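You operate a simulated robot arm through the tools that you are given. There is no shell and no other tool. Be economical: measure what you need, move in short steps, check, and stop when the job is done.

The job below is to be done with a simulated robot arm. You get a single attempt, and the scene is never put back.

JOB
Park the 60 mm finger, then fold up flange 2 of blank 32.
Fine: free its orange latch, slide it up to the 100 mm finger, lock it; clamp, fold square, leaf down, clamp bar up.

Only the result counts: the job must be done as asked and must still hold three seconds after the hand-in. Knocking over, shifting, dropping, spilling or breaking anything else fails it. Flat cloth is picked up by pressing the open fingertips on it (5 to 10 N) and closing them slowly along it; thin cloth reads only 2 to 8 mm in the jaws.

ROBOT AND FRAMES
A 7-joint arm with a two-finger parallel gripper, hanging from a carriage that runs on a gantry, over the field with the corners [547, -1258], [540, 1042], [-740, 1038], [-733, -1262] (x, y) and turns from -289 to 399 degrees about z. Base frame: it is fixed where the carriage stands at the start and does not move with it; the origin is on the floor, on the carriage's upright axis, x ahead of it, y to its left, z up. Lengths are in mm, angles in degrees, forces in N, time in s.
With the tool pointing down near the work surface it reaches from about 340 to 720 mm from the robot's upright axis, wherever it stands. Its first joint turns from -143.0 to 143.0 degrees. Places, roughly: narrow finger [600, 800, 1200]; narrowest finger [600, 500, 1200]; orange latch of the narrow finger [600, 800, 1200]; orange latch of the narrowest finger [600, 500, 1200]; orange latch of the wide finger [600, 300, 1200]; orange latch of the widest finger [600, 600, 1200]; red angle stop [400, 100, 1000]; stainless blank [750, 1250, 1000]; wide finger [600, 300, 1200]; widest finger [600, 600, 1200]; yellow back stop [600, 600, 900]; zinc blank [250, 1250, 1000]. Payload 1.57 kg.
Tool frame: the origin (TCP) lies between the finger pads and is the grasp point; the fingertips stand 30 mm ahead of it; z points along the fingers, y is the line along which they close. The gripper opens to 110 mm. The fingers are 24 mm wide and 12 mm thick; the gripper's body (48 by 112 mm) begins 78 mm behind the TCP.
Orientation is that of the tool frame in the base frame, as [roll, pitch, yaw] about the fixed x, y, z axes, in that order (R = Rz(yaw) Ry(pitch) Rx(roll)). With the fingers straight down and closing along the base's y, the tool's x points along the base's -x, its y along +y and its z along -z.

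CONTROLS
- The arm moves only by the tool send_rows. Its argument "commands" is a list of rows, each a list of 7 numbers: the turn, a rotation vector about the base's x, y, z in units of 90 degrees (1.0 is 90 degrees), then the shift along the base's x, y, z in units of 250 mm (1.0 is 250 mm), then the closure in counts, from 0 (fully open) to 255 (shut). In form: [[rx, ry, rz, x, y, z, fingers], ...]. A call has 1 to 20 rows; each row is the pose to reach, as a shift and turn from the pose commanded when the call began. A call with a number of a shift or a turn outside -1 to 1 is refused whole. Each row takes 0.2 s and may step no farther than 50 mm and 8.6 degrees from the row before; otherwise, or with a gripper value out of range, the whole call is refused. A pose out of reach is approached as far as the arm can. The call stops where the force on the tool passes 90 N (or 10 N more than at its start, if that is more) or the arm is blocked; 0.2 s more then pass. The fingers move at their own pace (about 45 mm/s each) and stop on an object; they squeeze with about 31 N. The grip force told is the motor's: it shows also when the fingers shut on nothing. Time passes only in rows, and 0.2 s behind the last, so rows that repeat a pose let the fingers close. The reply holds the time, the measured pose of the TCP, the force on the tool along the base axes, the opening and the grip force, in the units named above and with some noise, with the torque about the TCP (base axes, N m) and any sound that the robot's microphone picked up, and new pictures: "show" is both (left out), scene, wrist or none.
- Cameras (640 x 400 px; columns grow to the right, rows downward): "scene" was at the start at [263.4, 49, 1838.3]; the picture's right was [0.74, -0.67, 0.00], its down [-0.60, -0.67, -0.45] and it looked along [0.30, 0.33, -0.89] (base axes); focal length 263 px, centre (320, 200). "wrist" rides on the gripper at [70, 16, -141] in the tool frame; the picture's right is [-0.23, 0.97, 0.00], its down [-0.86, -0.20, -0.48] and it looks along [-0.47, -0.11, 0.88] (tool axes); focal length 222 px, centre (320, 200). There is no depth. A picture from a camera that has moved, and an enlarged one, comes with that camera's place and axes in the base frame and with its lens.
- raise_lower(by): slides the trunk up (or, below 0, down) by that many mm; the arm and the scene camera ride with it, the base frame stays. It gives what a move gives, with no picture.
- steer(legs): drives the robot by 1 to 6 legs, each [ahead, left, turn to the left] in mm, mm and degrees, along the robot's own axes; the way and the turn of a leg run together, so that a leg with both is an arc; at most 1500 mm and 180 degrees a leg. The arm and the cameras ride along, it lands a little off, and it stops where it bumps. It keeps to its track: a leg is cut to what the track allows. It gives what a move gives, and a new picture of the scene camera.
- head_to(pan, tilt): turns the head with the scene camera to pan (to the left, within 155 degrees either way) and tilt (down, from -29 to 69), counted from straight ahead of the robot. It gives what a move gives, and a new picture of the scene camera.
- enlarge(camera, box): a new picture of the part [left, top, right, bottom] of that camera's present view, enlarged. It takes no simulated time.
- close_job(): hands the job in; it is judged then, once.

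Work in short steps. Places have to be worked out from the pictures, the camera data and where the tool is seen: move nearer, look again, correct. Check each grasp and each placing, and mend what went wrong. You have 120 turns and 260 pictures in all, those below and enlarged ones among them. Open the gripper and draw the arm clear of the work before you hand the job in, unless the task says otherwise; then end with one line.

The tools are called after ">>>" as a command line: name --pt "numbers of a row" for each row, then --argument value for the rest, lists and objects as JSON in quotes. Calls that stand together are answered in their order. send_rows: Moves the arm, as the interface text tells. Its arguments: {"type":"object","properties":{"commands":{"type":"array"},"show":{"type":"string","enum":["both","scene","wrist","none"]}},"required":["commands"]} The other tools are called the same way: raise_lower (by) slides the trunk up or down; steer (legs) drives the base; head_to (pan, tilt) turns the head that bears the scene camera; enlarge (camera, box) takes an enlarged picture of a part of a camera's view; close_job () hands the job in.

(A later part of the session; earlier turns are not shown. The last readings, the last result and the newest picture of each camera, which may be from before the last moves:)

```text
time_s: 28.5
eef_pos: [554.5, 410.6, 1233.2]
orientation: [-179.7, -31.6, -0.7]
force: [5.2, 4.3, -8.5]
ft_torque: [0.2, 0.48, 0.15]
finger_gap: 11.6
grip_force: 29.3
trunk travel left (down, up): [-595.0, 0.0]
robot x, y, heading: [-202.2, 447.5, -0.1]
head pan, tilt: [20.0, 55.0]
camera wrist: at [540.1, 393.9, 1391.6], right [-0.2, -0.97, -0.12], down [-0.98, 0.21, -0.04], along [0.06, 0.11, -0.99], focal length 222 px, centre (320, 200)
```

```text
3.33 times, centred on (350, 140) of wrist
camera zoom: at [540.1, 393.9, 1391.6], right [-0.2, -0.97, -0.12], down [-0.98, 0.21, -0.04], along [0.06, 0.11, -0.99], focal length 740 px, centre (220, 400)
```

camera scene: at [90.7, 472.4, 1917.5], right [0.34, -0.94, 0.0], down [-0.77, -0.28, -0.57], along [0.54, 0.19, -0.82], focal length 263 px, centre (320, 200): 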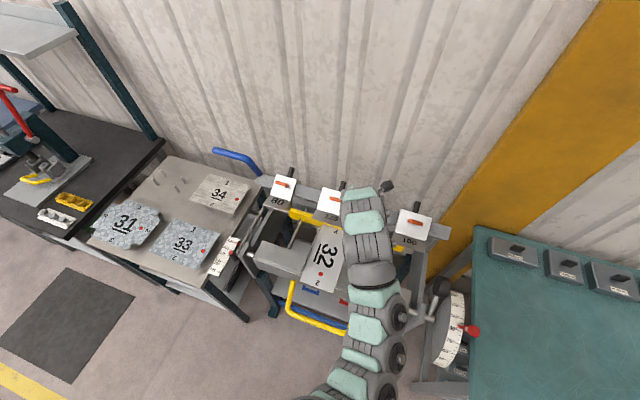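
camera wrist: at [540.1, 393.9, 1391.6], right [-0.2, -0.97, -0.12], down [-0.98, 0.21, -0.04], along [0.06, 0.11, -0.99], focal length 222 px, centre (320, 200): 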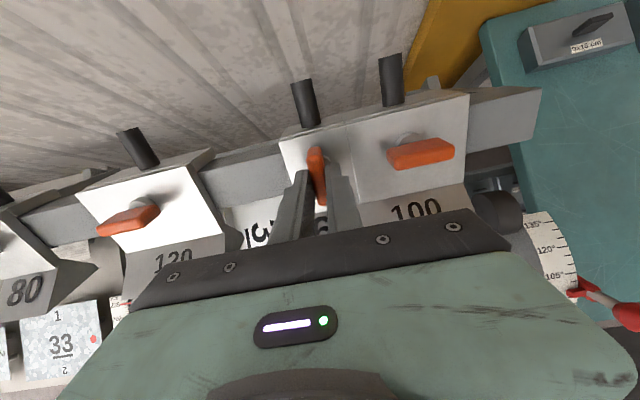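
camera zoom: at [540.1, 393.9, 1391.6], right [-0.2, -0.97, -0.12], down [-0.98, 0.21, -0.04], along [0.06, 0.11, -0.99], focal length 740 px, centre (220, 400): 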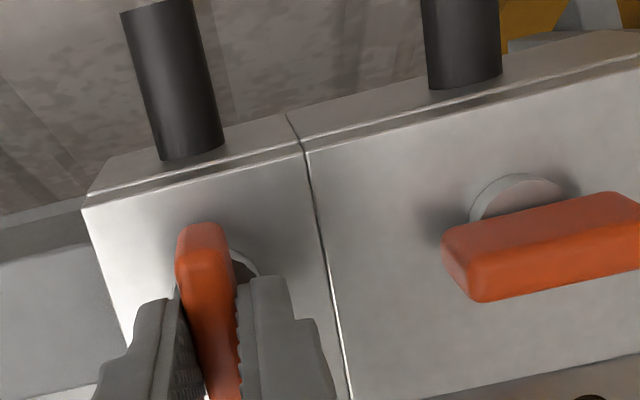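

The 60 now touches the 100. I turn the latch back 90° to lock it.

>>> send_rows --pt "0.047 0 -0.077 0 0 0 255" --pt "0.095 0 -0.153 0 0 0 255" --pt "0.142 0 -0.23 0 0 0 255" --pt "0.19 0 -0.306 0 0 0 255" --pt "0.238 0 -0.383 0 0 0 255" --pt "0.286 0 -0.459 0.004 0 0 255" --pt "0.333 0 -0.536 0.006 0 0 255" --pt "0.381 0 -0.613 0.008 0 0 255" --pt "0.429 0 -0.689 0.01 0 0 255" --pt "0.477 0 -0.766 0.01 0 0 255" --pt "0.524 0 -0.842 0.01 0 0 255" --show "wrist"

>>> enlarge --camera "wrist" --box '[200, 80, 480, 240]'

```text
time_s: 30.9
eef_pos: [556.5, 410.6, 1233.2]
orientation: [-148.4, 0.4, -89.8]
force: [-9.5, 6.4, 9.9]
ft_torque: [0.42, -0.17, 0.38]
finger_gap: 12.0
grip_force: 29.2
trunk travel left (down, up): [-595.0, 0.0]
robot x, y, heading: [-198.3, 448.6, -0.3]
head pan, tilt: [20.0, 55.0]
camera wrist: at [469.3, 340.4, 1345.8], right [-0.83, 0.23, -0.51], down [-0.08, 0.85, 0.52], along [0.55, 0.47, -0.69], focal length 222 px, centre (320, 200)
```

wrist: 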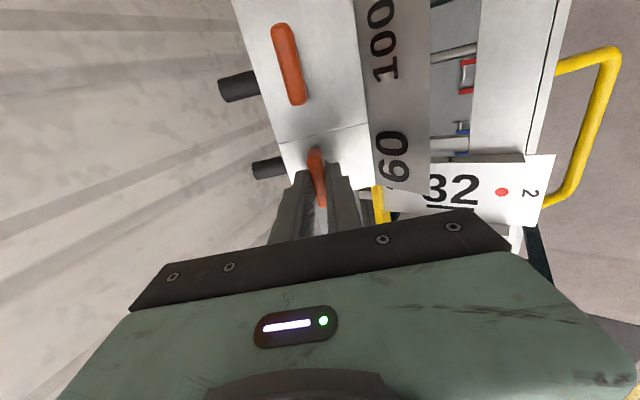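

```text
2.29 times, centred on (340, 160) of wrist
camera zoom: at [469.3, 340.4, 1345.8], right [-0.83, 0.23, -0.51], down [-0.08, 0.85, 0.52], along [0.55, 0.47, -0.69], focal length 508 px, centre (274, 291)
```

zoom: 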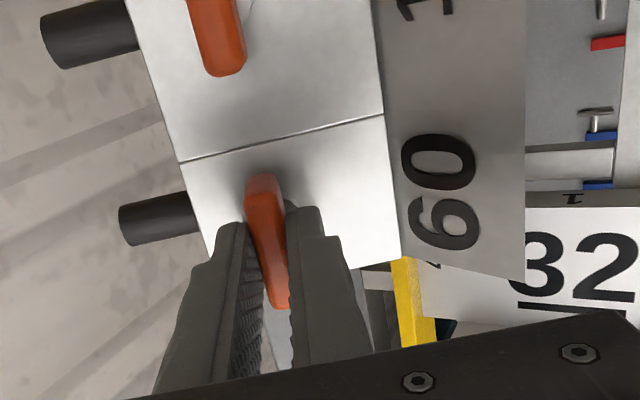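

Almost home; I over-turn by ~6° so the latch surely reaches its stop, then tug slightly in +y to test the lock.

>>> send_rows --pt "0.018 0 -0.029 0 0 0 255" --pt "0.035 0 -0.057 0 0 0 255" --pt "0.044 0 -0.071 0 0 0 255" --pt "0.044 0 -0.071 0 0 0 255" --show "none"

>>> send_rows --pt "-0.03 0 0.05 0 0 0 255" --pt "-0.03 0 0.05 0 0.01 0 255" --pt "-0.03 0 0.05 0 0.02 0 255" --show "wrist"

```text
time_s: 31.9
eef_pos: [558.2, 409.6, 1234.0]
orientation: [-148.5, 4.1, -96.2]
force: [-11.0, 4.3, 9.7]
ft_torque: [-0.34, -0.32, 0.78]
finger_gap: 14.6
grip_force: 30.2
trunk travel left (down, up): [-595.0, 0.0]
robot x, y, heading: [-198.7, 448.0, -0.2]
head pan, tilt: [20.0, 55.0]
```

```text
time_s: 32.7
eef_pos: [558.2, 409.8, 1232.9]
orientation: [-148.3, 1.2, -91.9]
force: [10.9, -10.2, -11.7]
ft_torque: [-0.4, -0.41, 0.6]
finger_gap: 12.4
grip_force: 29.3
trunk travel left (down, up): [-595.0, 0.0]
robot x, y, heading: [-202.9, 449.0, 0.0]
head pan, tilt: [20.0, 55.0]
camera wrist: at [467.2, 340.9, 1344.4], right [-0.82, 0.27, -0.51], down [-0.05, 0.85, 0.53], along [0.57, 0.46, -0.68], focal length 222 px, centre (320, 200)
```

wrist: 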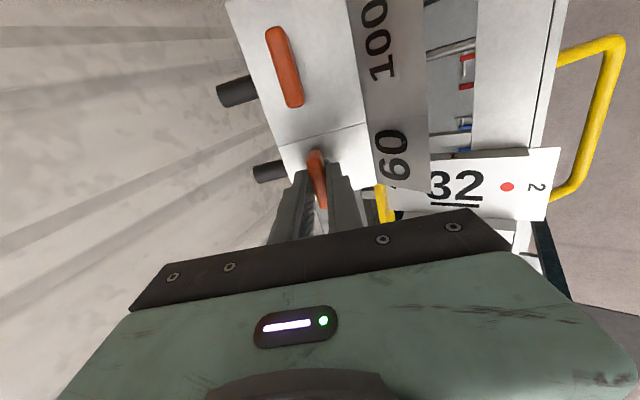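

The latch hit its stop and the finger holds against the tug: locked. I undo the tug, open moderately and retreat along the tool axis.

>>> send_rows --pt "0 0 0 0 -0.016 0 255" --pt "0 0 0 0 -0.016 0 170" --pt "0 0 0 0 -0.016 0 140" --pt "0 0 0 0 -0.016 0 140" --pt "0 0 0 -0.05 -0.016 0.08 140" --pt "0 0 0 -0.1 -0.016 0.16 140" --pt "0 0 0 -0.18 -0.016 0.29 140" --pt "0 0 0 -0.26 -0.016 0.42 140" --show "both"

>>> enlarge --camera "wrist" --box '[200, 60, 520, 260]'

```text
time_s: 34.5
eef_pos: [489.9, 410.4, 1337.4]
orientation: [-148.4, 1.4, -91.7]
force: [-0.1, 0.2, -0.1]
ft_torque: [-0.02, 0.01, 0.01]
finger_gap: 49.5
grip_force: 0.1
trunk travel left (down, up): [-595.0, 0.0]
robot x, y, heading: [-194.6, 445.4, -0.1]
head pan, tilt: [20.0, 55.0]
camera scene: at [91.7, 472.4, 1918.3], right [0.34, -0.94, 0.0], down [-0.77, -0.28, -0.57], along [0.54, 0.19, -0.82], focal length 263 px, centre (320, 200)
camera wrist: at [400.2, 340.5, 1448.7], right [-0.82, 0.26, -0.51], down [-0.06, 0.84, 0.53], along [0.57, 0.47, -0.68], focal length 222 px, centre (320, 200)
```

scene: 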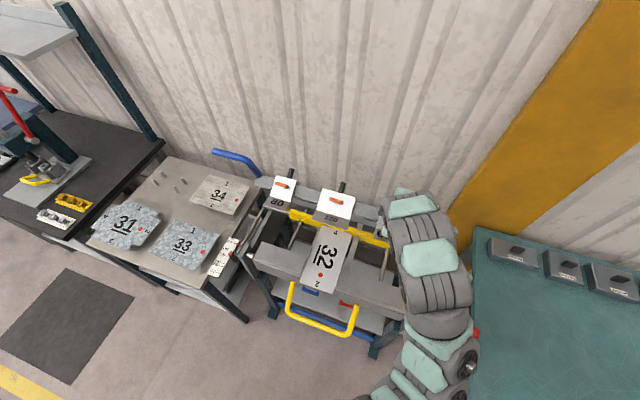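
wrist: 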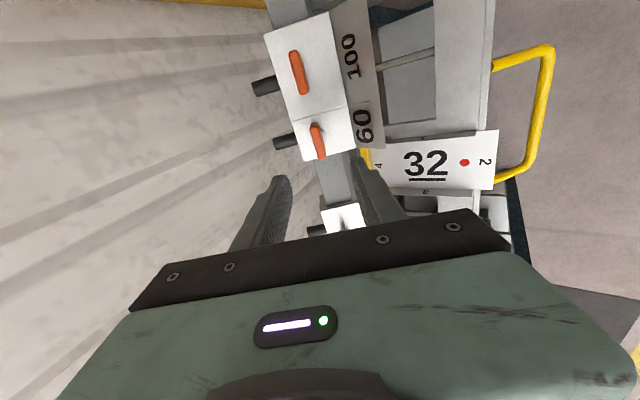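

```text
2.00 times, centred on (360, 160) of wrist
camera zoom: at [400.2, 340.5, 1448.7], right [-0.82, 0.26, -0.51], down [-0.06, 0.84, 0.53], along [0.57, 0.47, -0.68], focal length 444 px, centre (240, 280)
```

zoom: 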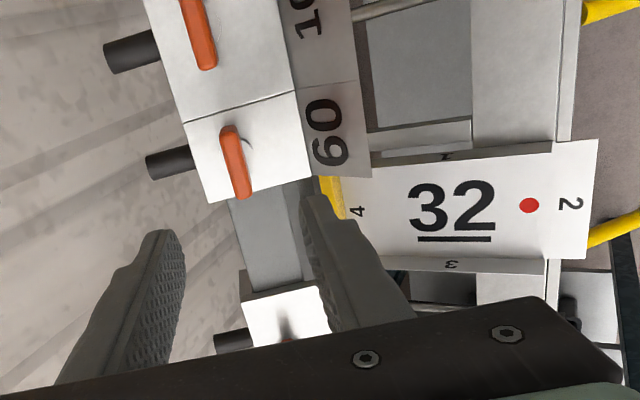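

The 60 is parked against the 100 with its latch back along the bar. Now I need to study the clamp lever and leaf on the machine's right side; I untilt the tool first.

>>> send_rows --pt "0 0.09 0 -0.05 0 0.04 100" --pt "0 0.18 0 -0.1 0 0.08 60" --pt "0 0.27 0 -0.12 0 0.1 0" --pt "0 0.352 0 -0.12 0 0.1 0" --show "none"

>>> send_rows --pt "0 0 -0.09 0 0 0 0" --pt "0 0 -0.18 0 0 0 0" --pt "0 0 -0.27 0 0 0 0" --pt "0 0 -0.36 0 0 0 0" --pt "0 0 -0.45 0 0 0 0" --pt "0 0 -0.54 0 0 0 0" --pt "0 0 -0.63 0 0 0 0" --pt "0 0 -0.72 0 0 0 0" --pt "0 0 -0.81 0 0 0 0" --pt "0 0 -0.9 0 0 0 0" --pt "0 0 -0.98 0 0 0 0" --show "wrist"

```text
time_s: 35.5
eef_pos: [467.8, 409.3, 1339.8]
orientation: [-161.3, 1.2, -91.9]
force: [-0.3, 0.6, -0.2]
ft_torque: [0.02, 0.0, -0.02]
finger_gap: 110.0
grip_force: 0.0
out of reach, approached as far as the arm can: row 2, 3, 4
trunk travel left (down, up): [-595.0, 0.0]
robot x, y, heading: [-197.1, 444.6, -0.3]
head pan, tilt: [20.0, 55.0]
```

```text
time_s: 37.9
eef_pos: [507.8, 404.6, 1264.6]
orientation: [-161.3, 1.2, -179.0]
force: [-0.6, 0.1, -0.1]
ft_torque: [0.04, -0.03, 0.0]
finger_gap: 110.2
grip_force: 0.0
out of reach, approached as far as the arm can: row 1, 2, 3, 4, 5, 6, 7, 8, 9, 10, 11
trunk travel left (down, up): [-595.0, 0.0]
robot x, y, heading: [-198.9, 448.8, -0.3]
head pan, tilt: [20.0, 55.0]
camera wrist: at [434.7, 464.1, 1393.9], right [0.22, 0.93, -0.31], down [0.84, -0.02, 0.54], along [0.49, -0.38, -0.79], focal length 222 px, centre (320, 200)
```

wrist: 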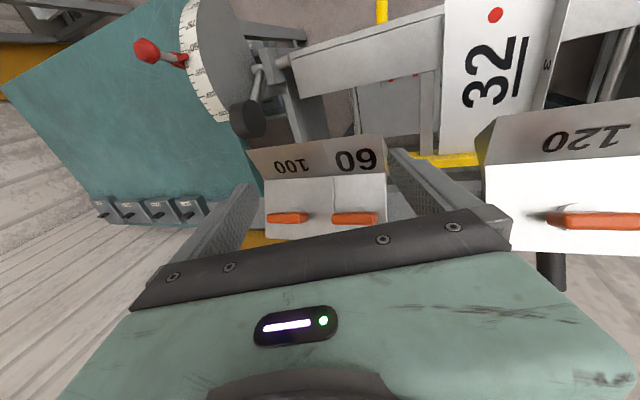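

I back the carriage off by 200 mm for clearance, then straighten the tool.

>>> steer --legs '[[-200, 0, 0]]'

>>> send_rows --pt "0.08 0 0 0 0 0 0" --pt "0.16 0 0 0 0 0 0" --pt "0.208 0 0.01 0 0 0 0" --show "both"

>>> enlarge --camera "scene" --box '[270, 130, 470, 290]'

```text
time_s: 39.5
eef_pos: [310.2, 409.4, 1263.4]
orientation: [-161.3, 1.3, -178.7]
force: [0.5, -0.7, 0.9]
ft_torque: [-0.02, -0.01, 0.0]
finger_gap: 109.8
grip_force: 0.0
trunk travel left (down, up): [-595.0, 0.0]
robot x, y, heading: [-394.8, 444.8, 0.2]
head pan, tilt: [20.0, 55.0]
camera scene: at [-105.8, 474.1, 1918.3], right [0.34, -0.94, 0.0], down [-0.77, -0.28, -0.57], along [0.54, 0.2, -0.82], focal length 263 px, centre (320, 200)
```

scene: 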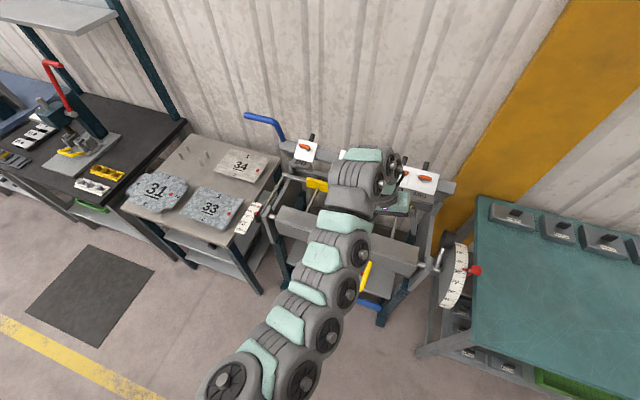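

```text
time_s: 40.3
eef_pos: [310.7, 410.5, 1265.5]
orientation: [179.9, 1.9, -178.2]
force: [0.2, 0.4, 0.4]
ft_torque: [-0.02, 0.02, 0.02]
finger_gap: 109.8
grip_force: 0.1
trunk travel left (down, up): [-595.0, 0.0]
robot x, y, heading: [-394.2, 444.3, 0.3]
head pan, tilt: [20.0, 55.0]
camera scene: at [-105.8, 474.1, 1918.3], right [0.34, -0.94, 0.0], down [-0.77, -0.28, -0.57], along [0.54, 0.2, -0.82], focal length 263 px, centre (320, 200)
camera wrist: at [235.8, 424.2, 1406.0], right [0.2, 0.98, 0.01], down [0.85, -0.17, 0.5], along [0.5, -0.09, -0.86], focal length 222 px, centre (320, 200)
```

scene: 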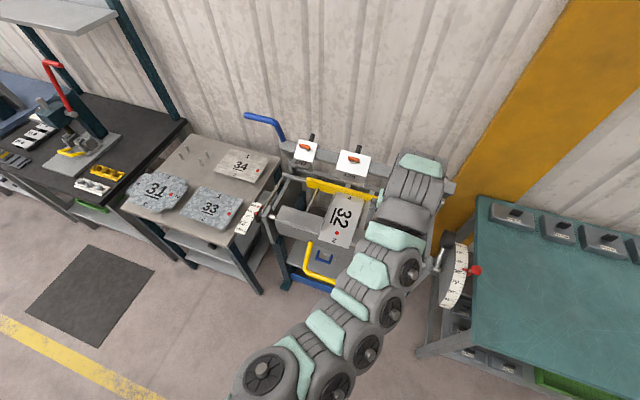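
wrist: 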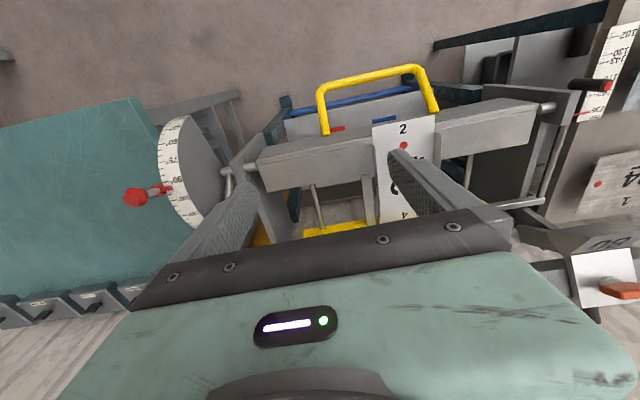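

```text
2.50 times, centred on (370, 210) of scene
camera zoom: at [-105.8, 474.1, 1918.3], right [0.34, -0.94, 0.0], down [-0.77, -0.28, -0.57], along [0.54, 0.2, -0.82], focal length 658 px, centre (195, 175)
```

zoom: 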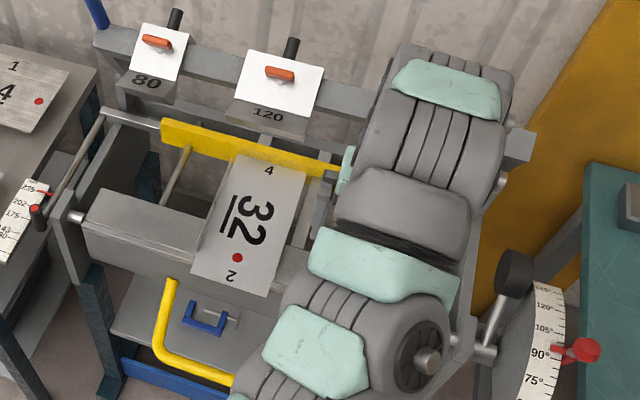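

I drive the carriage right to look at the machine from the right-hand end, without the arm in the way.

>>> steer --legs '[[0, -560, 0]]'

>>> head_to --pan 32 --tilt 50

>>> enlarge --camera "scene" --box '[220, 110, 420, 235]'

```text
time_s: 43.5
eef_pos: [310.1, -149.4, 1265.6]
orientation: [-179.9, 1.8, -178.5]
force: [0.8, 0.8, -0.4]
ft_torque: [0.01, 0.02, -0.03]
finger_gap: 110.0
grip_force: 0.0
trunk travel left (down, up): [-595.0, 0.0]
robot x, y, heading: [-395.5, -110.7, 0.1]
head pan, tilt: [20.0, 55.0]
camera scene: at [-105.1, -84.4, 1918.3], right [0.34, -0.94, 0.0], down [-0.77, -0.28, -0.57], along [0.54, 0.2, -0.82], focal length 263 px, centre (320, 200)
```

scene: 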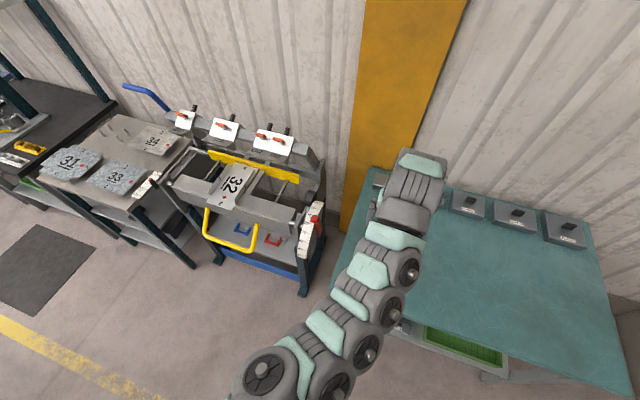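

```text
time_s: 44.2
eef_pos: [311.9, -149.4, 1265.4]
orientation: [-180.0, 1.9, -178.4]
force: [1.0, 0.1, 0.7]
ft_torque: [0.01, 0.02, 0.02]
finger_gap: 110.1
grip_force: 0.0
trunk travel left (down, up): [-595.0, 0.0]
robot x, y, heading: [-390.3, -107.4, 0.1]
head pan, tilt: [32.0, 50.0]
camera scene: at [-107.6, -68.3, 1924.8], right [0.53, -0.85, 0.0], down [-0.65, -0.41, -0.64], along [0.55, 0.34, -0.77], focal length 263 px, centre (320, 200)
```

scene: 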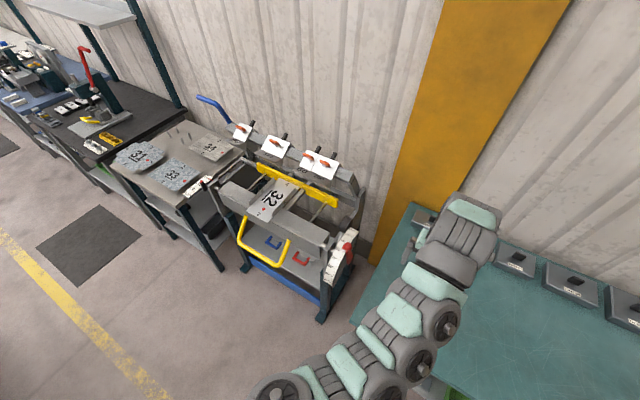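

```text
3.20 times, centred on (320, 172) of scene
camera zoom: at [-107.6, -68.3, 1924.8], right [0.53, -0.85, 0.0], down [-0.65, -0.41, -0.64], along [0.55, 0.34, -0.77], focal length 842 px, centre (320, 288)
```

zoom: 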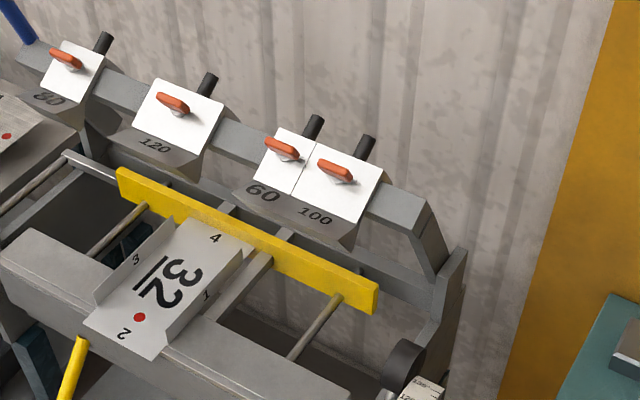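

I look closer at both ends: the blue lever at the left end of the bar, and the angle scale/black knob at the right.

>>> enlarge --camera "scene" --box '[180, 85, 280, 165]'

>>> enlarge --camera "scene" --box '[220, 170, 380, 330]'

>>> enlarge --camera "scene" --box '[290, 200, 380, 310]'

```text
5.00 times, centred on (230, 125) of scene
camera zoom: at [-107.6, -68.3, 1924.8], right [0.53, -0.85, 0.0], down [-0.65, -0.41, -0.64], along [0.55, 0.34, -0.77], focal length 1315 px, centre (770, 575)
```

zoom: 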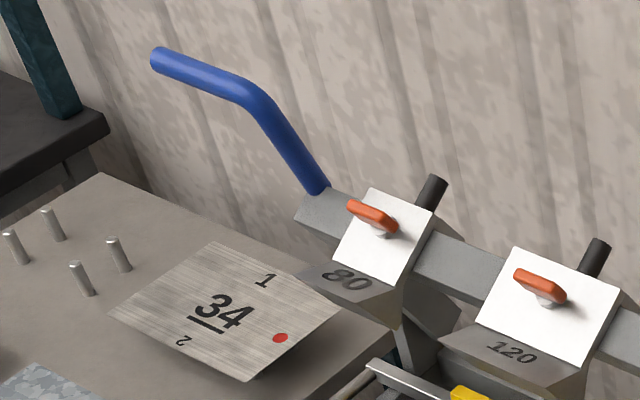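

```text
2.50 times, centred on (300, 250) of scene
camera zoom: at [-107.6, -68.3, 1924.8], right [0.53, -0.85, 0.0], down [-0.65, -0.41, -0.64], along [0.55, 0.34, -0.77], focal length 658 px, centre (370, 75)
```

zoom: 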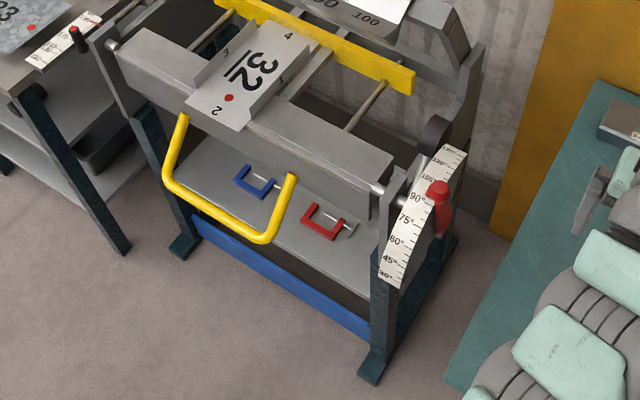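

```text
3.64 times, centred on (335, 255) of scene
camera zoom: at [-107.6, -68.3, 1924.8], right [0.53, -0.85, 0.0], down [-0.65, -0.41, -0.64], along [0.55, 0.34, -0.77], focal length 956 px, centre (266, 0)
```

zoom: 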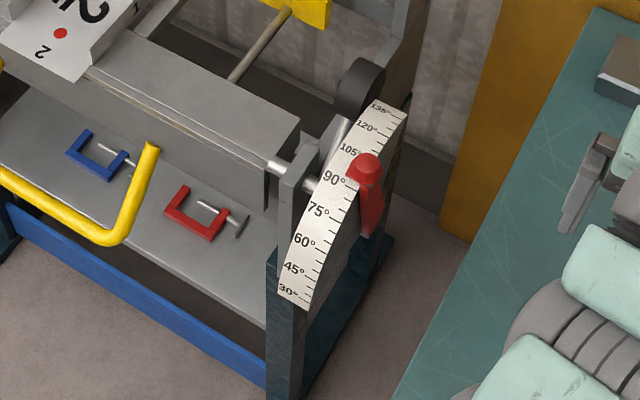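

The clamp handle is the blue lever at the bar's left end (grip part at about [582, 990–1036, 1280]); the leaf handle is the yellow loop. I need the bar's pivot and the 90° stop checked, so I bring the camera nearer to the right end.

>>> steer --legs '[[250, 0, 0]]'

>>> head_to --pan 42 --tilt 52

>>> enlarge --camera "scene" --box '[260, 100, 460, 260]'

```text
time_s: 46.0
eef_pos: [560.7, -148.8, 1266.0]
orientation: [-180.0, 1.8, -178.5]
force: [0.5, -0.7, 0.2]
ft_torque: [0.04, -0.03, 0.03]
finger_gap: 110.0
grip_force: 0.1
trunk travel left (down, up): [-595.0, 0.0]
robot x, y, heading: [-144.7, -107.7, 0.2]
head pan, tilt: [32.0, 50.0]
camera scene: at [142.4, -67.7, 1924.8], right [0.53, -0.85, 0.0], down [-0.65, -0.41, -0.64], along [0.54, 0.34, -0.77], focal length 263 px, centre (320, 200)
```

scene: 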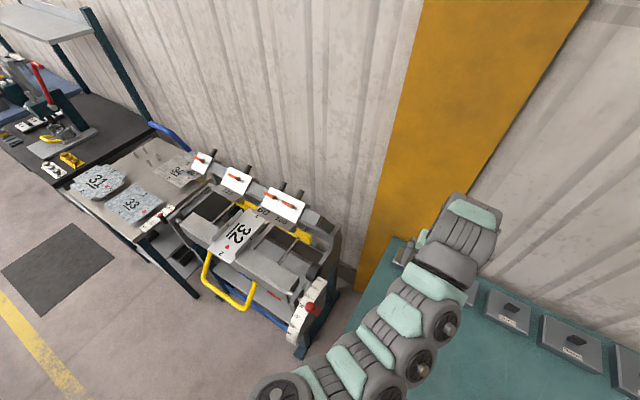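

```text
time_s: 46.8
eef_pos: [561.7, -148.8, 1266.2]
orientation: [-180.0, 1.8, -178.4]
force: [0.5, -0.9, 0.0]
ft_torque: [0.05, 0.01, 0.01]
finger_gap: 109.9
grip_force: 0.0
trunk travel left (down, up): [-595.0, 0.0]
robot x, y, heading: [-146.1, -108.4, 0.1]
head pan, tilt: [42.0, 52.0]
camera scene: at [133.0, -58.3, 1922.1], right [0.67, -0.74, 0.0], down [-0.59, -0.53, -0.62], along [0.46, 0.41, -0.79], focal length 263 px, centre (320, 200)
```

scene: 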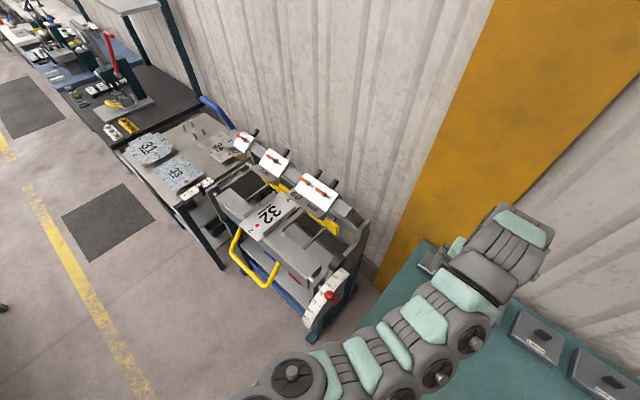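

```text
2.50 times, centred on (360, 180) of scene
camera zoom: at [133.0, -58.3, 1922.1], right [0.67, -0.74, 0.0], down [-0.59, -0.53, -0.62], along [0.46, 0.41, -0.79], focal length 658 px, centre (220, 250)
```

zoom: 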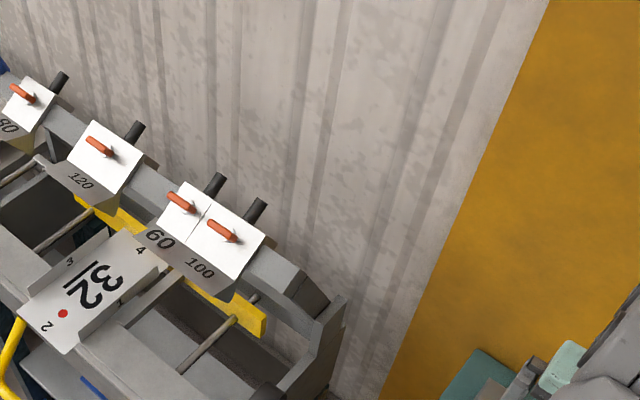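

I use the wrist camera instead: tilting the tool 55° toward +y to look at the right end of the machine from the side.

>>> send_rows --pt "0.09 0 0 -0.03 0 0 0" --pt "0.18 0 0 -0.06 0 0 0" --pt "0.27 0 0 -0.09 0 -0.02 0" --pt "0.36 0 0 -0.12 0 -0.04 0" --pt "0.45 0 0 -0.15 0 -0.06 0" --pt "0.54 0 0 -0.18 0 -0.08 0" --pt "0.61 0 0 -0.2 0 -0.1 0" --show "wrist"

```text
time_s: 48.4
eef_pos: [497.9, -129.0, 1244.0]
orientation: [127.5, 2.4, 179.6]
force: [-0.6, -0.6, -1.3]
ft_torque: [0.01, -0.03, -0.03]
finger_gap: 110.3
grip_force: 0.1
out of reach, approached as far as the arm can: row 1, 2, 3, 4, 5, 6, 7
trunk travel left (down, up): [-595.0, 0.0]
robot x, y, heading: [-146.3, -112.9, -0.2]
head pan, tilt: [42.0, 52.0]
camera wrist: at [423.2, -231.5, 1341.5], right [0.2, 0.59, 0.78], down [0.85, -0.51, 0.17], along [0.5, 0.63, -0.6], focal length 222 px, centre (320, 200)
```

wrist: 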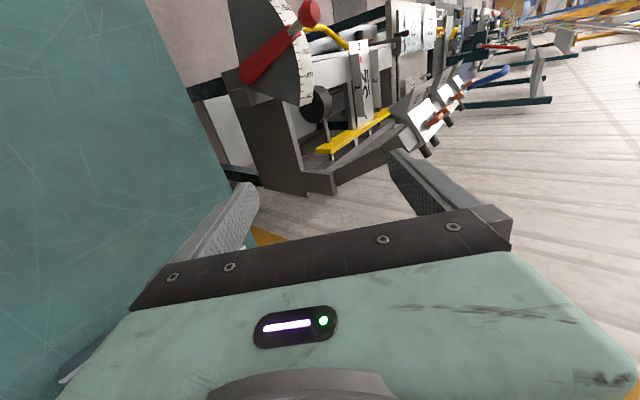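

>>> enlarge --camera "wrist" --box '[200, 0, 500, 200]'

>>> enlarge --camera "wrist" --box '[210, 0, 350, 120]'

```text
2.00 times, centred on (350, 100) of wrist
camera zoom: at [423.2, -231.5, 1341.5], right [0.2, 0.59, 0.78], down [0.85, -0.51, 0.17], along [0.5, 0.63, -0.6], focal length 444 px, centre (260, 400)
```

zoom: 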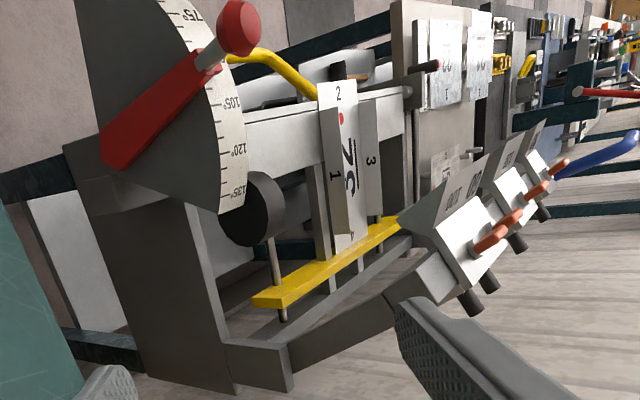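

```text
3.33 times, centred on (280, 60) of wrist
camera zoom: at [423.2, -231.5, 1341.5], right [0.2, 0.59, 0.78], down [0.85, -0.51, 0.17], along [0.5, 0.63, -0.6], focal length 740 px, centre (453, 667)
```

zoom: 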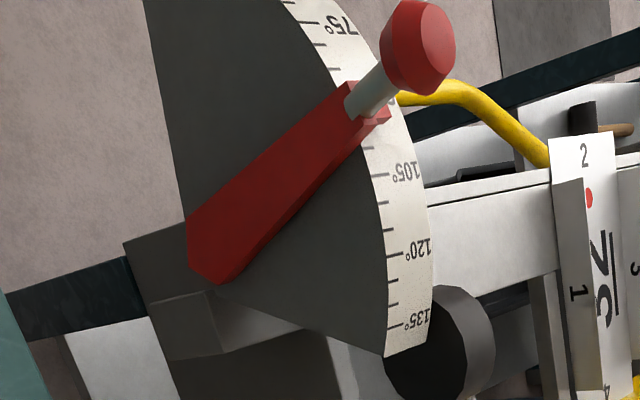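

The stop reads about 90°. Geometry worked out: the bar pivots near [715, 940] and must swing ~50°, the blue handle going from [582, 1280] to about [370, 1054]. I straighten the tool, back off and drive to the left end.

>>> send_rows --pt "-0.09 0 0 0 0 0.0 0" --pt "-0.18 0 0 0 0 0.0 0" --pt "-0.27 0 0 0 0 0.0 0" --pt "-0.36 0 0 0 0 0.0 0" --pt "-0.45 0 0 0 0 0.0 0" --pt "-0.54 0 0 0 0 0.0 0" --pt "-0.583 0 0 0 0 0.0 0" --show "none"

>>> steer --legs '[[-200, 0, 0], [0, 1110, 0]]'

>>> head_to --pan 0 --tilt 45

```text
time_s: 50.0
eef_pos: [490.0, -76.9, 1219.8]
orientation: [177.8, 1.9, -178.6]
force: [0.2, -1.3, -0.7]
ft_torque: [-0.01, 0.01, 0.03]
finger_gap: 109.8
grip_force: 0.0
out of reach, approached as far as the arm can: row 6, 7
trunk travel left (down, up): [-595.0, 0.0]
robot x, y, heading: [-148.8, -112.2, -0.0]
head pan, tilt: [42.0, 52.0]
```

```text
time_s: 56.8
eef_pos: [289.1, 1018.6, 1219.9]
orientation: [177.5, 1.9, -178.9]
force: [0.1, -0.2, -0.3]
ft_torque: [-0.02, -0.02, -0.01]
finger_gap: 109.9
grip_force: 0.0
trunk travel left (down, up): [-595.0, 0.0]
robot x, y, heading: [-347.0, 991.9, -0.5]
head pan, tilt: [42.0, 52.0]
camera scene: at [-67.6, 1039.9, 1922.1], right [0.66, -0.75, 0.0], down [-0.59, -0.52, -0.62], along [0.46, 0.41, -0.79], focal length 263 px, centre (320, 200)
```

scene: 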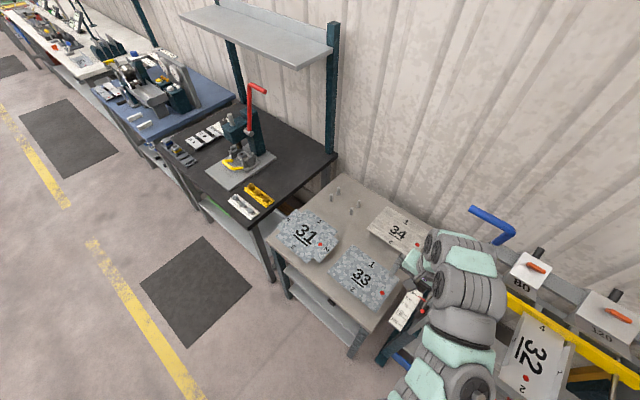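

```text
time_s: 57.9
eef_pos: [289.8, 1017.1, 1220.4]
orientation: [177.6, 1.9, -179.1]
force: [0.4, -0.5, -0.2]
ft_torque: [-0.02, -0.03, 0.0]
finger_gap: 109.9
grip_force: 0.0
trunk travel left (down, up): [-595.0, 0.0]
robot x, y, heading: [-346.2, 988.8, -0.6]
head pan, tilt: [0.0, 45.0]
camera scene: at [-42.5, 989.5, 1931.7], right [-0.01, -1.0, 0.0], down [-0.71, 0.01, -0.71], along [0.71, -0.01, -0.71], focal length 263 px, centre (320, 200)
```

scene: 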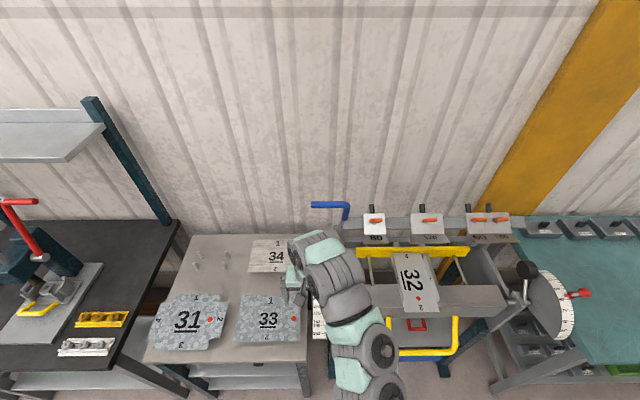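

The handle's grip part runs from y≈890 to 1004 at about x 560, z 1305. I move the carriage up a little, then yaw the tool by 90° in front of it.

>>> steer --legs '[[130, -30, 0.5]]'

>>> send_rows --pt "0.0 0 0.09 0.03 0 0 40" --pt "0 0 0.18 0.06 0 0.02 80" --pt "0 0 0.27 0.09 0 0.03 100" --pt "0 0 0.36 0.12 0 0.05 100" --pt "0 0 0.45 0.14 0 0.07 100" --pt "0 0 0.54 0.16 0 0.09 100" --pt "0 0 0.63 0.18 0 0.1 100" --pt "0 0 0.72 0.2 0 0.12 100" --pt "0 0 0.81 0.22 0 0.14 100" --pt "0 0 0.9 0.22 0 0.16 100" --pt "0 0 0.98 0.22 0 0.18 100" --show "wrist"

```text
time_s: 59.2
eef_pos: [419.1, 993.2, 1219.7]
orientation: [177.6, 1.9, -178.3]
force: [-0.3, 0.4, -0.5]
ft_torque: [0.0, -0.03, -0.01]
finger_gap: 110.0
grip_force: 0.1
trunk travel left (down, up): [-595.0, 0.0]
robot x, y, heading: [-213.1, 961.7, 0.0]
head pan, tilt: [0.0, 45.0]
camera scene: at [88.5, 962.1, 1931.7], right [0.0, -1.0, 0.0], down [-0.71, 0.0, -0.71], along [0.71, 0.0, -0.71], focal length 263 px, centre (320, 200)
```

scene: 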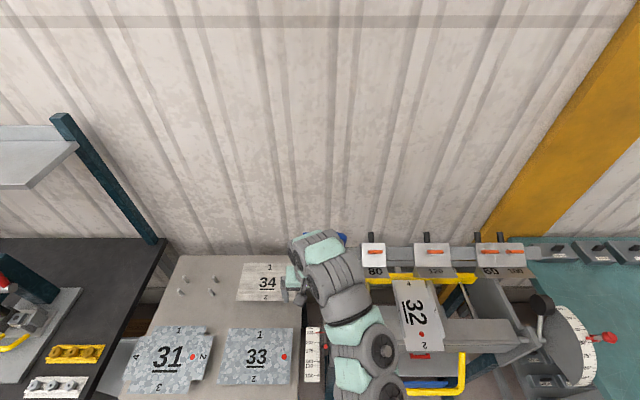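

```text
time_s: 61.6
eef_pos: [489.9, 998.7, 1265.9]
orientation: [177.7, 2.1, -90.0]
force: [0.1, 0.5, 0.8]
ft_torque: [-0.13, 0.03, 0.01]
finger_gap: 67.1
grip_force: 0.0
out of reach, approached as far as the arm can: row 2, 3, 4, 5, 6, 7, 8, 9, 10, 11
trunk travel left (down, up): [-595.0, 0.0]
robot x, y, heading: [-211.5, 960.5, 0.1]
head pan, tilt: [0.0, 45.0]
camera wrist: at [479.5, 924.3, 1406.3], right [-0.97, 0.23, 0.05], down [0.22, 0.84, 0.5], along [0.07, 0.5, -0.86], focal length 222 px, centre (320, 200)
```

wrist: 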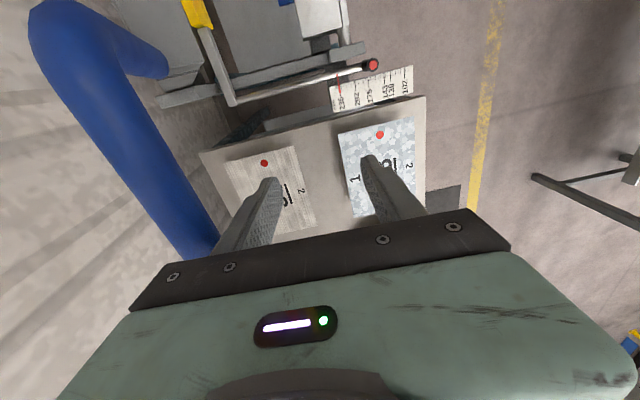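

The blue handle is just right of the tool, consistent with x≈560, z≈1305. I rise and tilt 25° to a stand-off above it.

>>> send_rows --pt "0 -0.05 0 -0.04 -0.03 0.08 100" --pt "0 -0.1 0 -0.05 -0.06 0.17 100" --pt "0 -0.16 0 -0.03 -0.09 0.26 100" --pt "0 -0.22 0 0.0 -0.13 0.35 100" --pt "0 -0.28 0 0.07 -0.16 0.42 100" --pt "0 -0.28 0 0.14 -0.17 0.43 100" --show "wrist"

```text
time_s: 63.0
eef_pos: [524.2, 954.5, 1372.7]
orientation: [-157.1, 2.0, -89.3]
force: [0.3, 0.3, -0.1]
ft_torque: [-0.02, 0.0, -0.04]
finger_gap: 67.0
grip_force: 0.1
out of reach, approached as far as the arm can: row 1, 2, 3, 4
trunk travel left (down, up): [-595.0, 0.0]
robot x, y, heading: [-216.0, 956.6, 0.1]
head pan, tilt: [0.0, 45.0]
camera wrist: at [455.3, 880.9, 1494.9], right [-0.9, 0.23, -0.37], down [-0.01, 0.84, 0.54], along [0.44, 0.49, -0.75], focal length 222 px, centre (320, 200)
```

wrist: 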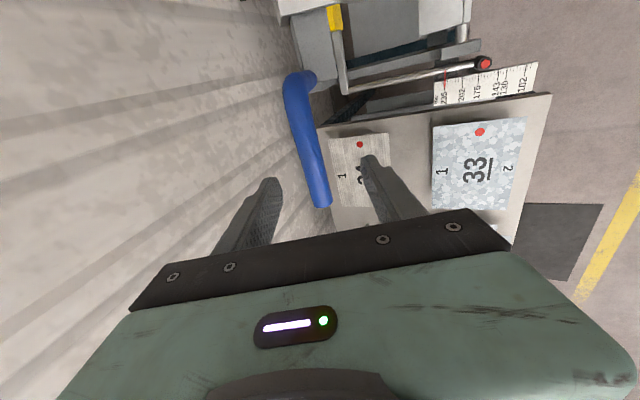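

Handle centred between the fingers. I descend along the tool axis to put the pads around it.

>>> send_rows --pt "0 0 0 0.05 -0.01 -0.09 100" --pt "0 0 0 0.1 -0.02 -0.18 100" --pt "0 0 0 0.144 -0.02 -0.27 100" --show "wrist"

```text
time_s: 63.8
eef_pos: [560.4, 949.5, 1303.1]
orientation: [-157.1, 1.6, -89.3]
force: [0.0, -0.1, 1.2]
ft_torque: [0.01, 0.04, -0.01]
finger_gap: 67.1
grip_force: 0.1
trunk travel left (down, up): [-595.0, 0.0]
robot x, y, heading: [-214.8, 962.0, -0.2]
head pan, tilt: [0.0, 45.0]
camera wrist: at [492.0, 874.9, 1426.4], right [-0.9, 0.23, -0.37], down [-0.01, 0.84, 0.54], along [0.44, 0.49, -0.75], focal length 222 px, centre (320, 200)
```

wrist: 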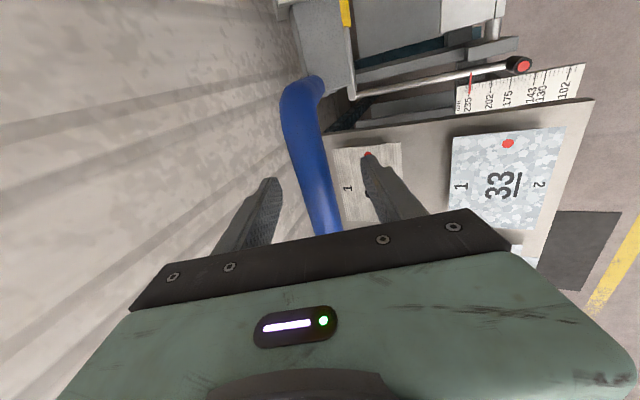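

Handle lies between the pads; I close on it.

>>> send_rows --pt "0 0 0 0 0 0 200" --pt "0 0 0 0 0 0 255" --pt "0 0 0 0 0 0 255" --pt "0 0 0 0 0 0 255" --show "wrist"

```text
time_s: 64.8
eef_pos: [560.9, 950.0, 1303.4]
orientation: [-157.1, 1.9, -89.4]
force: [3.2, 0.1, 1.3]
ft_torque: [-0.23, -0.05, 0.3]
finger_gap: 23.7
grip_force: 25.1
trunk travel left (down, up): [-595.0, 0.0]
robot x, y, heading: [-215.9, 961.1, 0.1]
head pan, tilt: [0.0, 45.0]
camera wrist: at [492.3, 875.2, 1426.9], right [-0.9, 0.23, -0.37], down [-0.01, 0.84, 0.54], along [0.44, 0.49, -0.75], focal length 222 px, centre (320, 200)
```

wrist: 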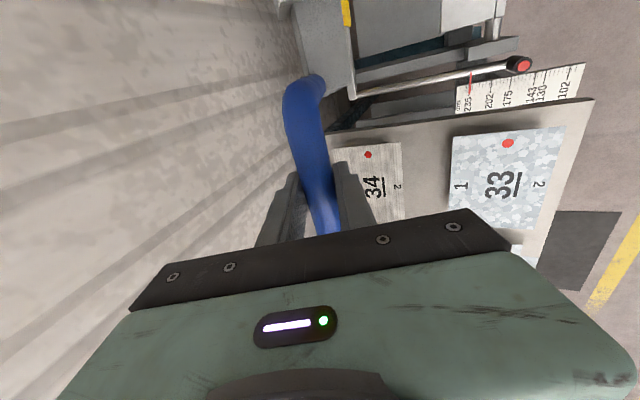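

Gripped (23.7 mm). I start the swing: 4° along the estimated arc about [715, 940], reading the force.

>>> send_rows --pt "0 -0.007 0 -0.025 0 -0.01 255" --pt "0 -0.014 0 -0.05 0 -0.022 255" --pt "0 -0.021 0 -0.075 0 -0.034 255" --pt "0 -0.028 0 -0.099 0 -0.046 255" --show "none"

```text
time_s: 65.8
eef_pos: [535.1, 949.6, 1292.0]
orientation: [-154.7, 1.7, -89.3]
force: [3.1, -1.9, 1.9]
ft_torque: [-0.47, -0.12, 0.42]
finger_gap: 23.9
grip_force: 35.6
trunk travel left (down, up): [-595.0, 0.0]
robot x, y, heading: [-214.8, 956.2, 0.2]
head pan, tilt: [0.0, 45.0]
```

Moves with almost no force. I continue 18° further along the arc.

>>> send_rows --pt "0 -0.022 0 -0.072 0 -0.039 255" --pt "0 -0.044 0 -0.142 0 -0.082 255" --pt "0 -0.066 0 -0.21 0 -0.129 255" --pt "0 -0.088 0 -0.275 0 -0.179 255" --pt "0 -0.11 0 -0.338 0 -0.233 255" --pt "0 -0.132 0 -0.397 0 -0.29 255" --show "both"

```text
time_s: 67.2
eef_pos: [436.5, 950.9, 1220.0]
orientation: [-142.9, 1.6, -89.0]
force: [15.7, -2.3, -15.4]
ft_torque: [-0.29, 0.12, 0.34]
finger_gap: 24.0
grip_force: 35.8
trunk travel left (down, up): [-595.0, 0.0]
robot x, y, heading: [-210.5, 959.9, 0.4]
head pan, tilt: [0.0, 45.0]
camera scene: at [89.0, 961.9, 1931.4], right [0.0, -1.0, 0.0], down [-0.71, 0.0, -0.71], along [0.71, 0.0, -0.71], focal length 263 px, centre (320, 200)
camera wrist: at [339.1, 875.1, 1322.7], right [-0.78, 0.23, -0.58], down [-0.14, 0.84, 0.53], along [0.61, 0.49, -0.62], focal length 222 px, centre (320, 200)
```

scene: 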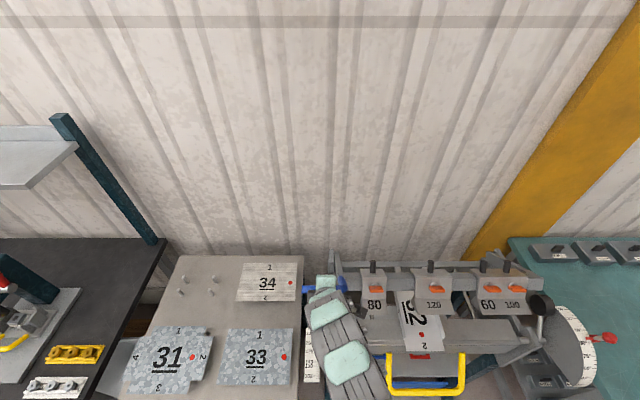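
wrist: 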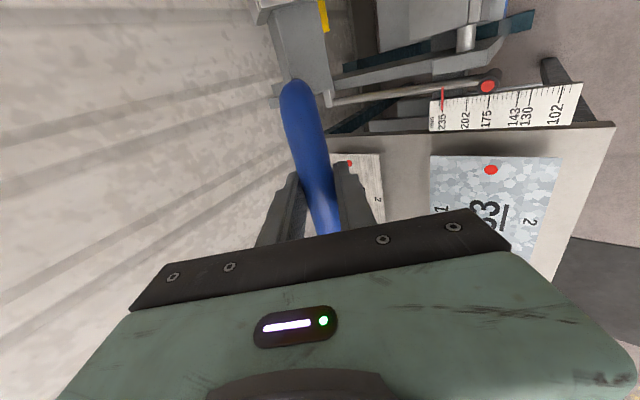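

The bar comes down with the handle; the force points inward, so the true arc is slightly tighter. I go on 12° with a slight inward correction.

>>> send_rows --pt "0 -0.02 0 -0.052 0 -0.064 255" --pt "0 -0.04 0 -0.1 0 -0.13 255" --pt "0 -0.06 0 -0.145 0 -0.198 255" --pt "0 -0.08 0 -0.187 0 -0.268 255" --show "both"

```text
time_s: 68.2
eef_pos: [385.8, 950.3, 1150.9]
orientation: [-135.8, 1.4, -88.8]
force: [-19.6, -2.8, 12.0]
ft_torque: [-0.5, 0.13, -0.11]
finger_gap: 23.7
grip_force: 36.0
trunk travel left (down, up): [-595.0, 0.0]
robot x, y, heading: [-216.9, 959.5, -0.3]
head pan, tilt: [0.0, 45.0]
camera scene: at [87.9, 962.0, 1931.1], right [0.0, -1.0, 0.0], down [-0.71, 0.0, -0.71], along [0.71, 0.0, -0.71], focal length 263 px, centre (320, 200)
camera wrist: at [277.8, 875.4, 1240.9], right [-0.7, 0.23, -0.67], down [-0.21, 0.84, 0.5], along [0.68, 0.49, -0.54], focal length 222 px, centre (320, 200)
```

scene: 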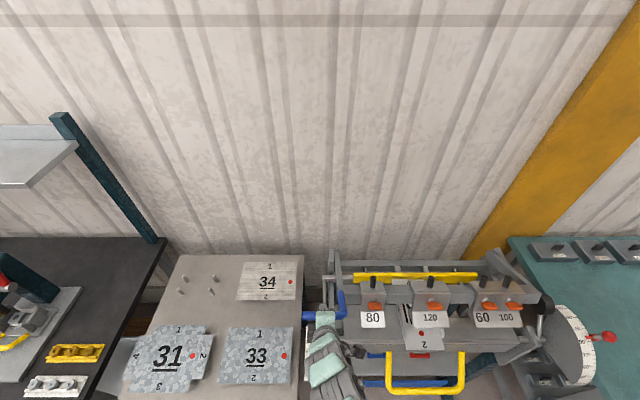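
wrist: 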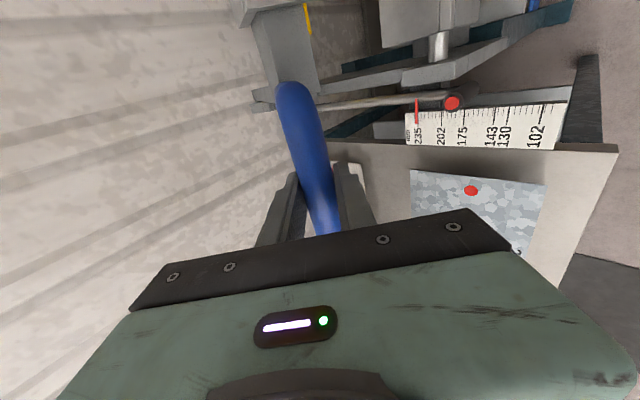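

Slightly over-corrected; before the final part I check the 120 finger's fit between flanges 1 and 3.

>>> enlarge --camera "scene" --box '[340, 240, 560, 400]'

>>> send_rows --pt "0 -0.015 0 -0.053 0 -0.063 255" --pt "0 -0.03 0 -0.092 0 -0.135 255" --pt "0 -0.045 0 -0.127 0 -0.209 255" --show "scene"

>>> enlarge --camera "scene" --box '[340, 240, 560, 400]'

```text
2.50 times, centred on (450, 320) of scene
camera zoom: at [87.9, 962.0, 1931.1], right [0.0, -1.0, 0.0], down [-0.71, 0.0, -0.71], along [0.71, 0.0, -0.71], focal length 658 px, centre (-5, -100)
```

zoom: 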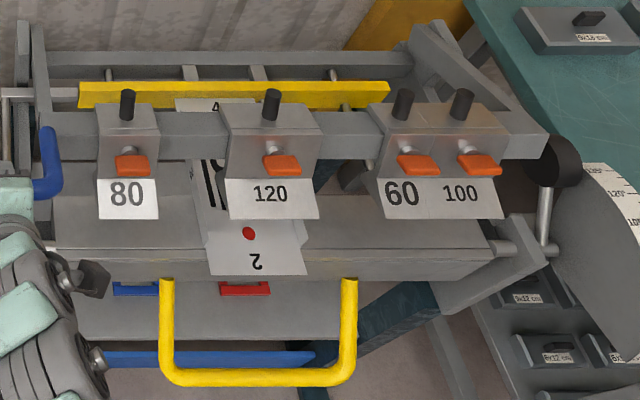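

```text
time_s: 69.0
eef_pos: [360.1, 950.2, 1102.0]
orientation: [-131.4, 1.3, -88.7]
force: [19.9, 1.6, -9.1]
ft_torque: [-0.6, 0.08, 0.04]
finger_gap: 23.8
grip_force: 36.0
trunk travel left (down, up): [-595.0, 0.0]
robot x, y, heading: [-218.5, 955.2, -0.2]
head pan, tilt: [0.0, 45.0]
camera scene: at [89.4, 962.2, 1932.1], right [0.0, -1.0, 0.0], down [-0.71, 0.0, -0.71], along [0.71, 0.0, -0.71], focal length 263 px, centre (320, 200)
```

scene: 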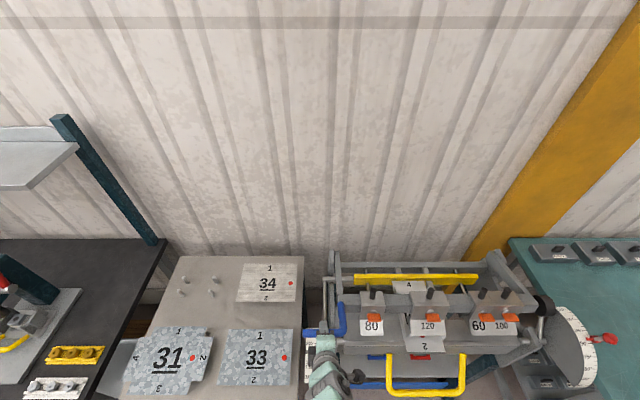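

```text
2.50 times, centred on (450, 320) of scene
camera zoom: at [89.4, 962.2, 1932.1], right [0.0, -1.0, 0.0], down [-0.71, 0.0, -0.71], along [0.71, 0.0, -0.71], focal length 658 px, centre (-5, -100)
```

zoom: 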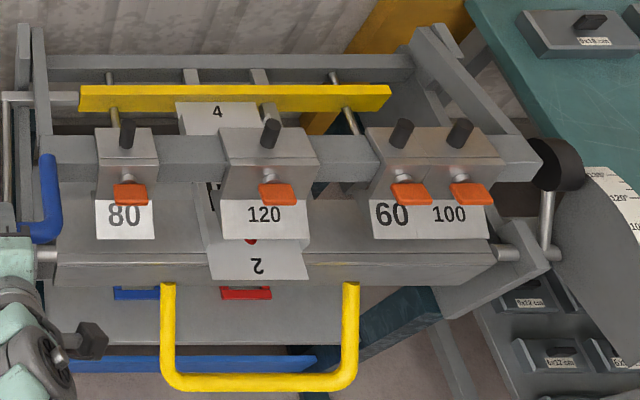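

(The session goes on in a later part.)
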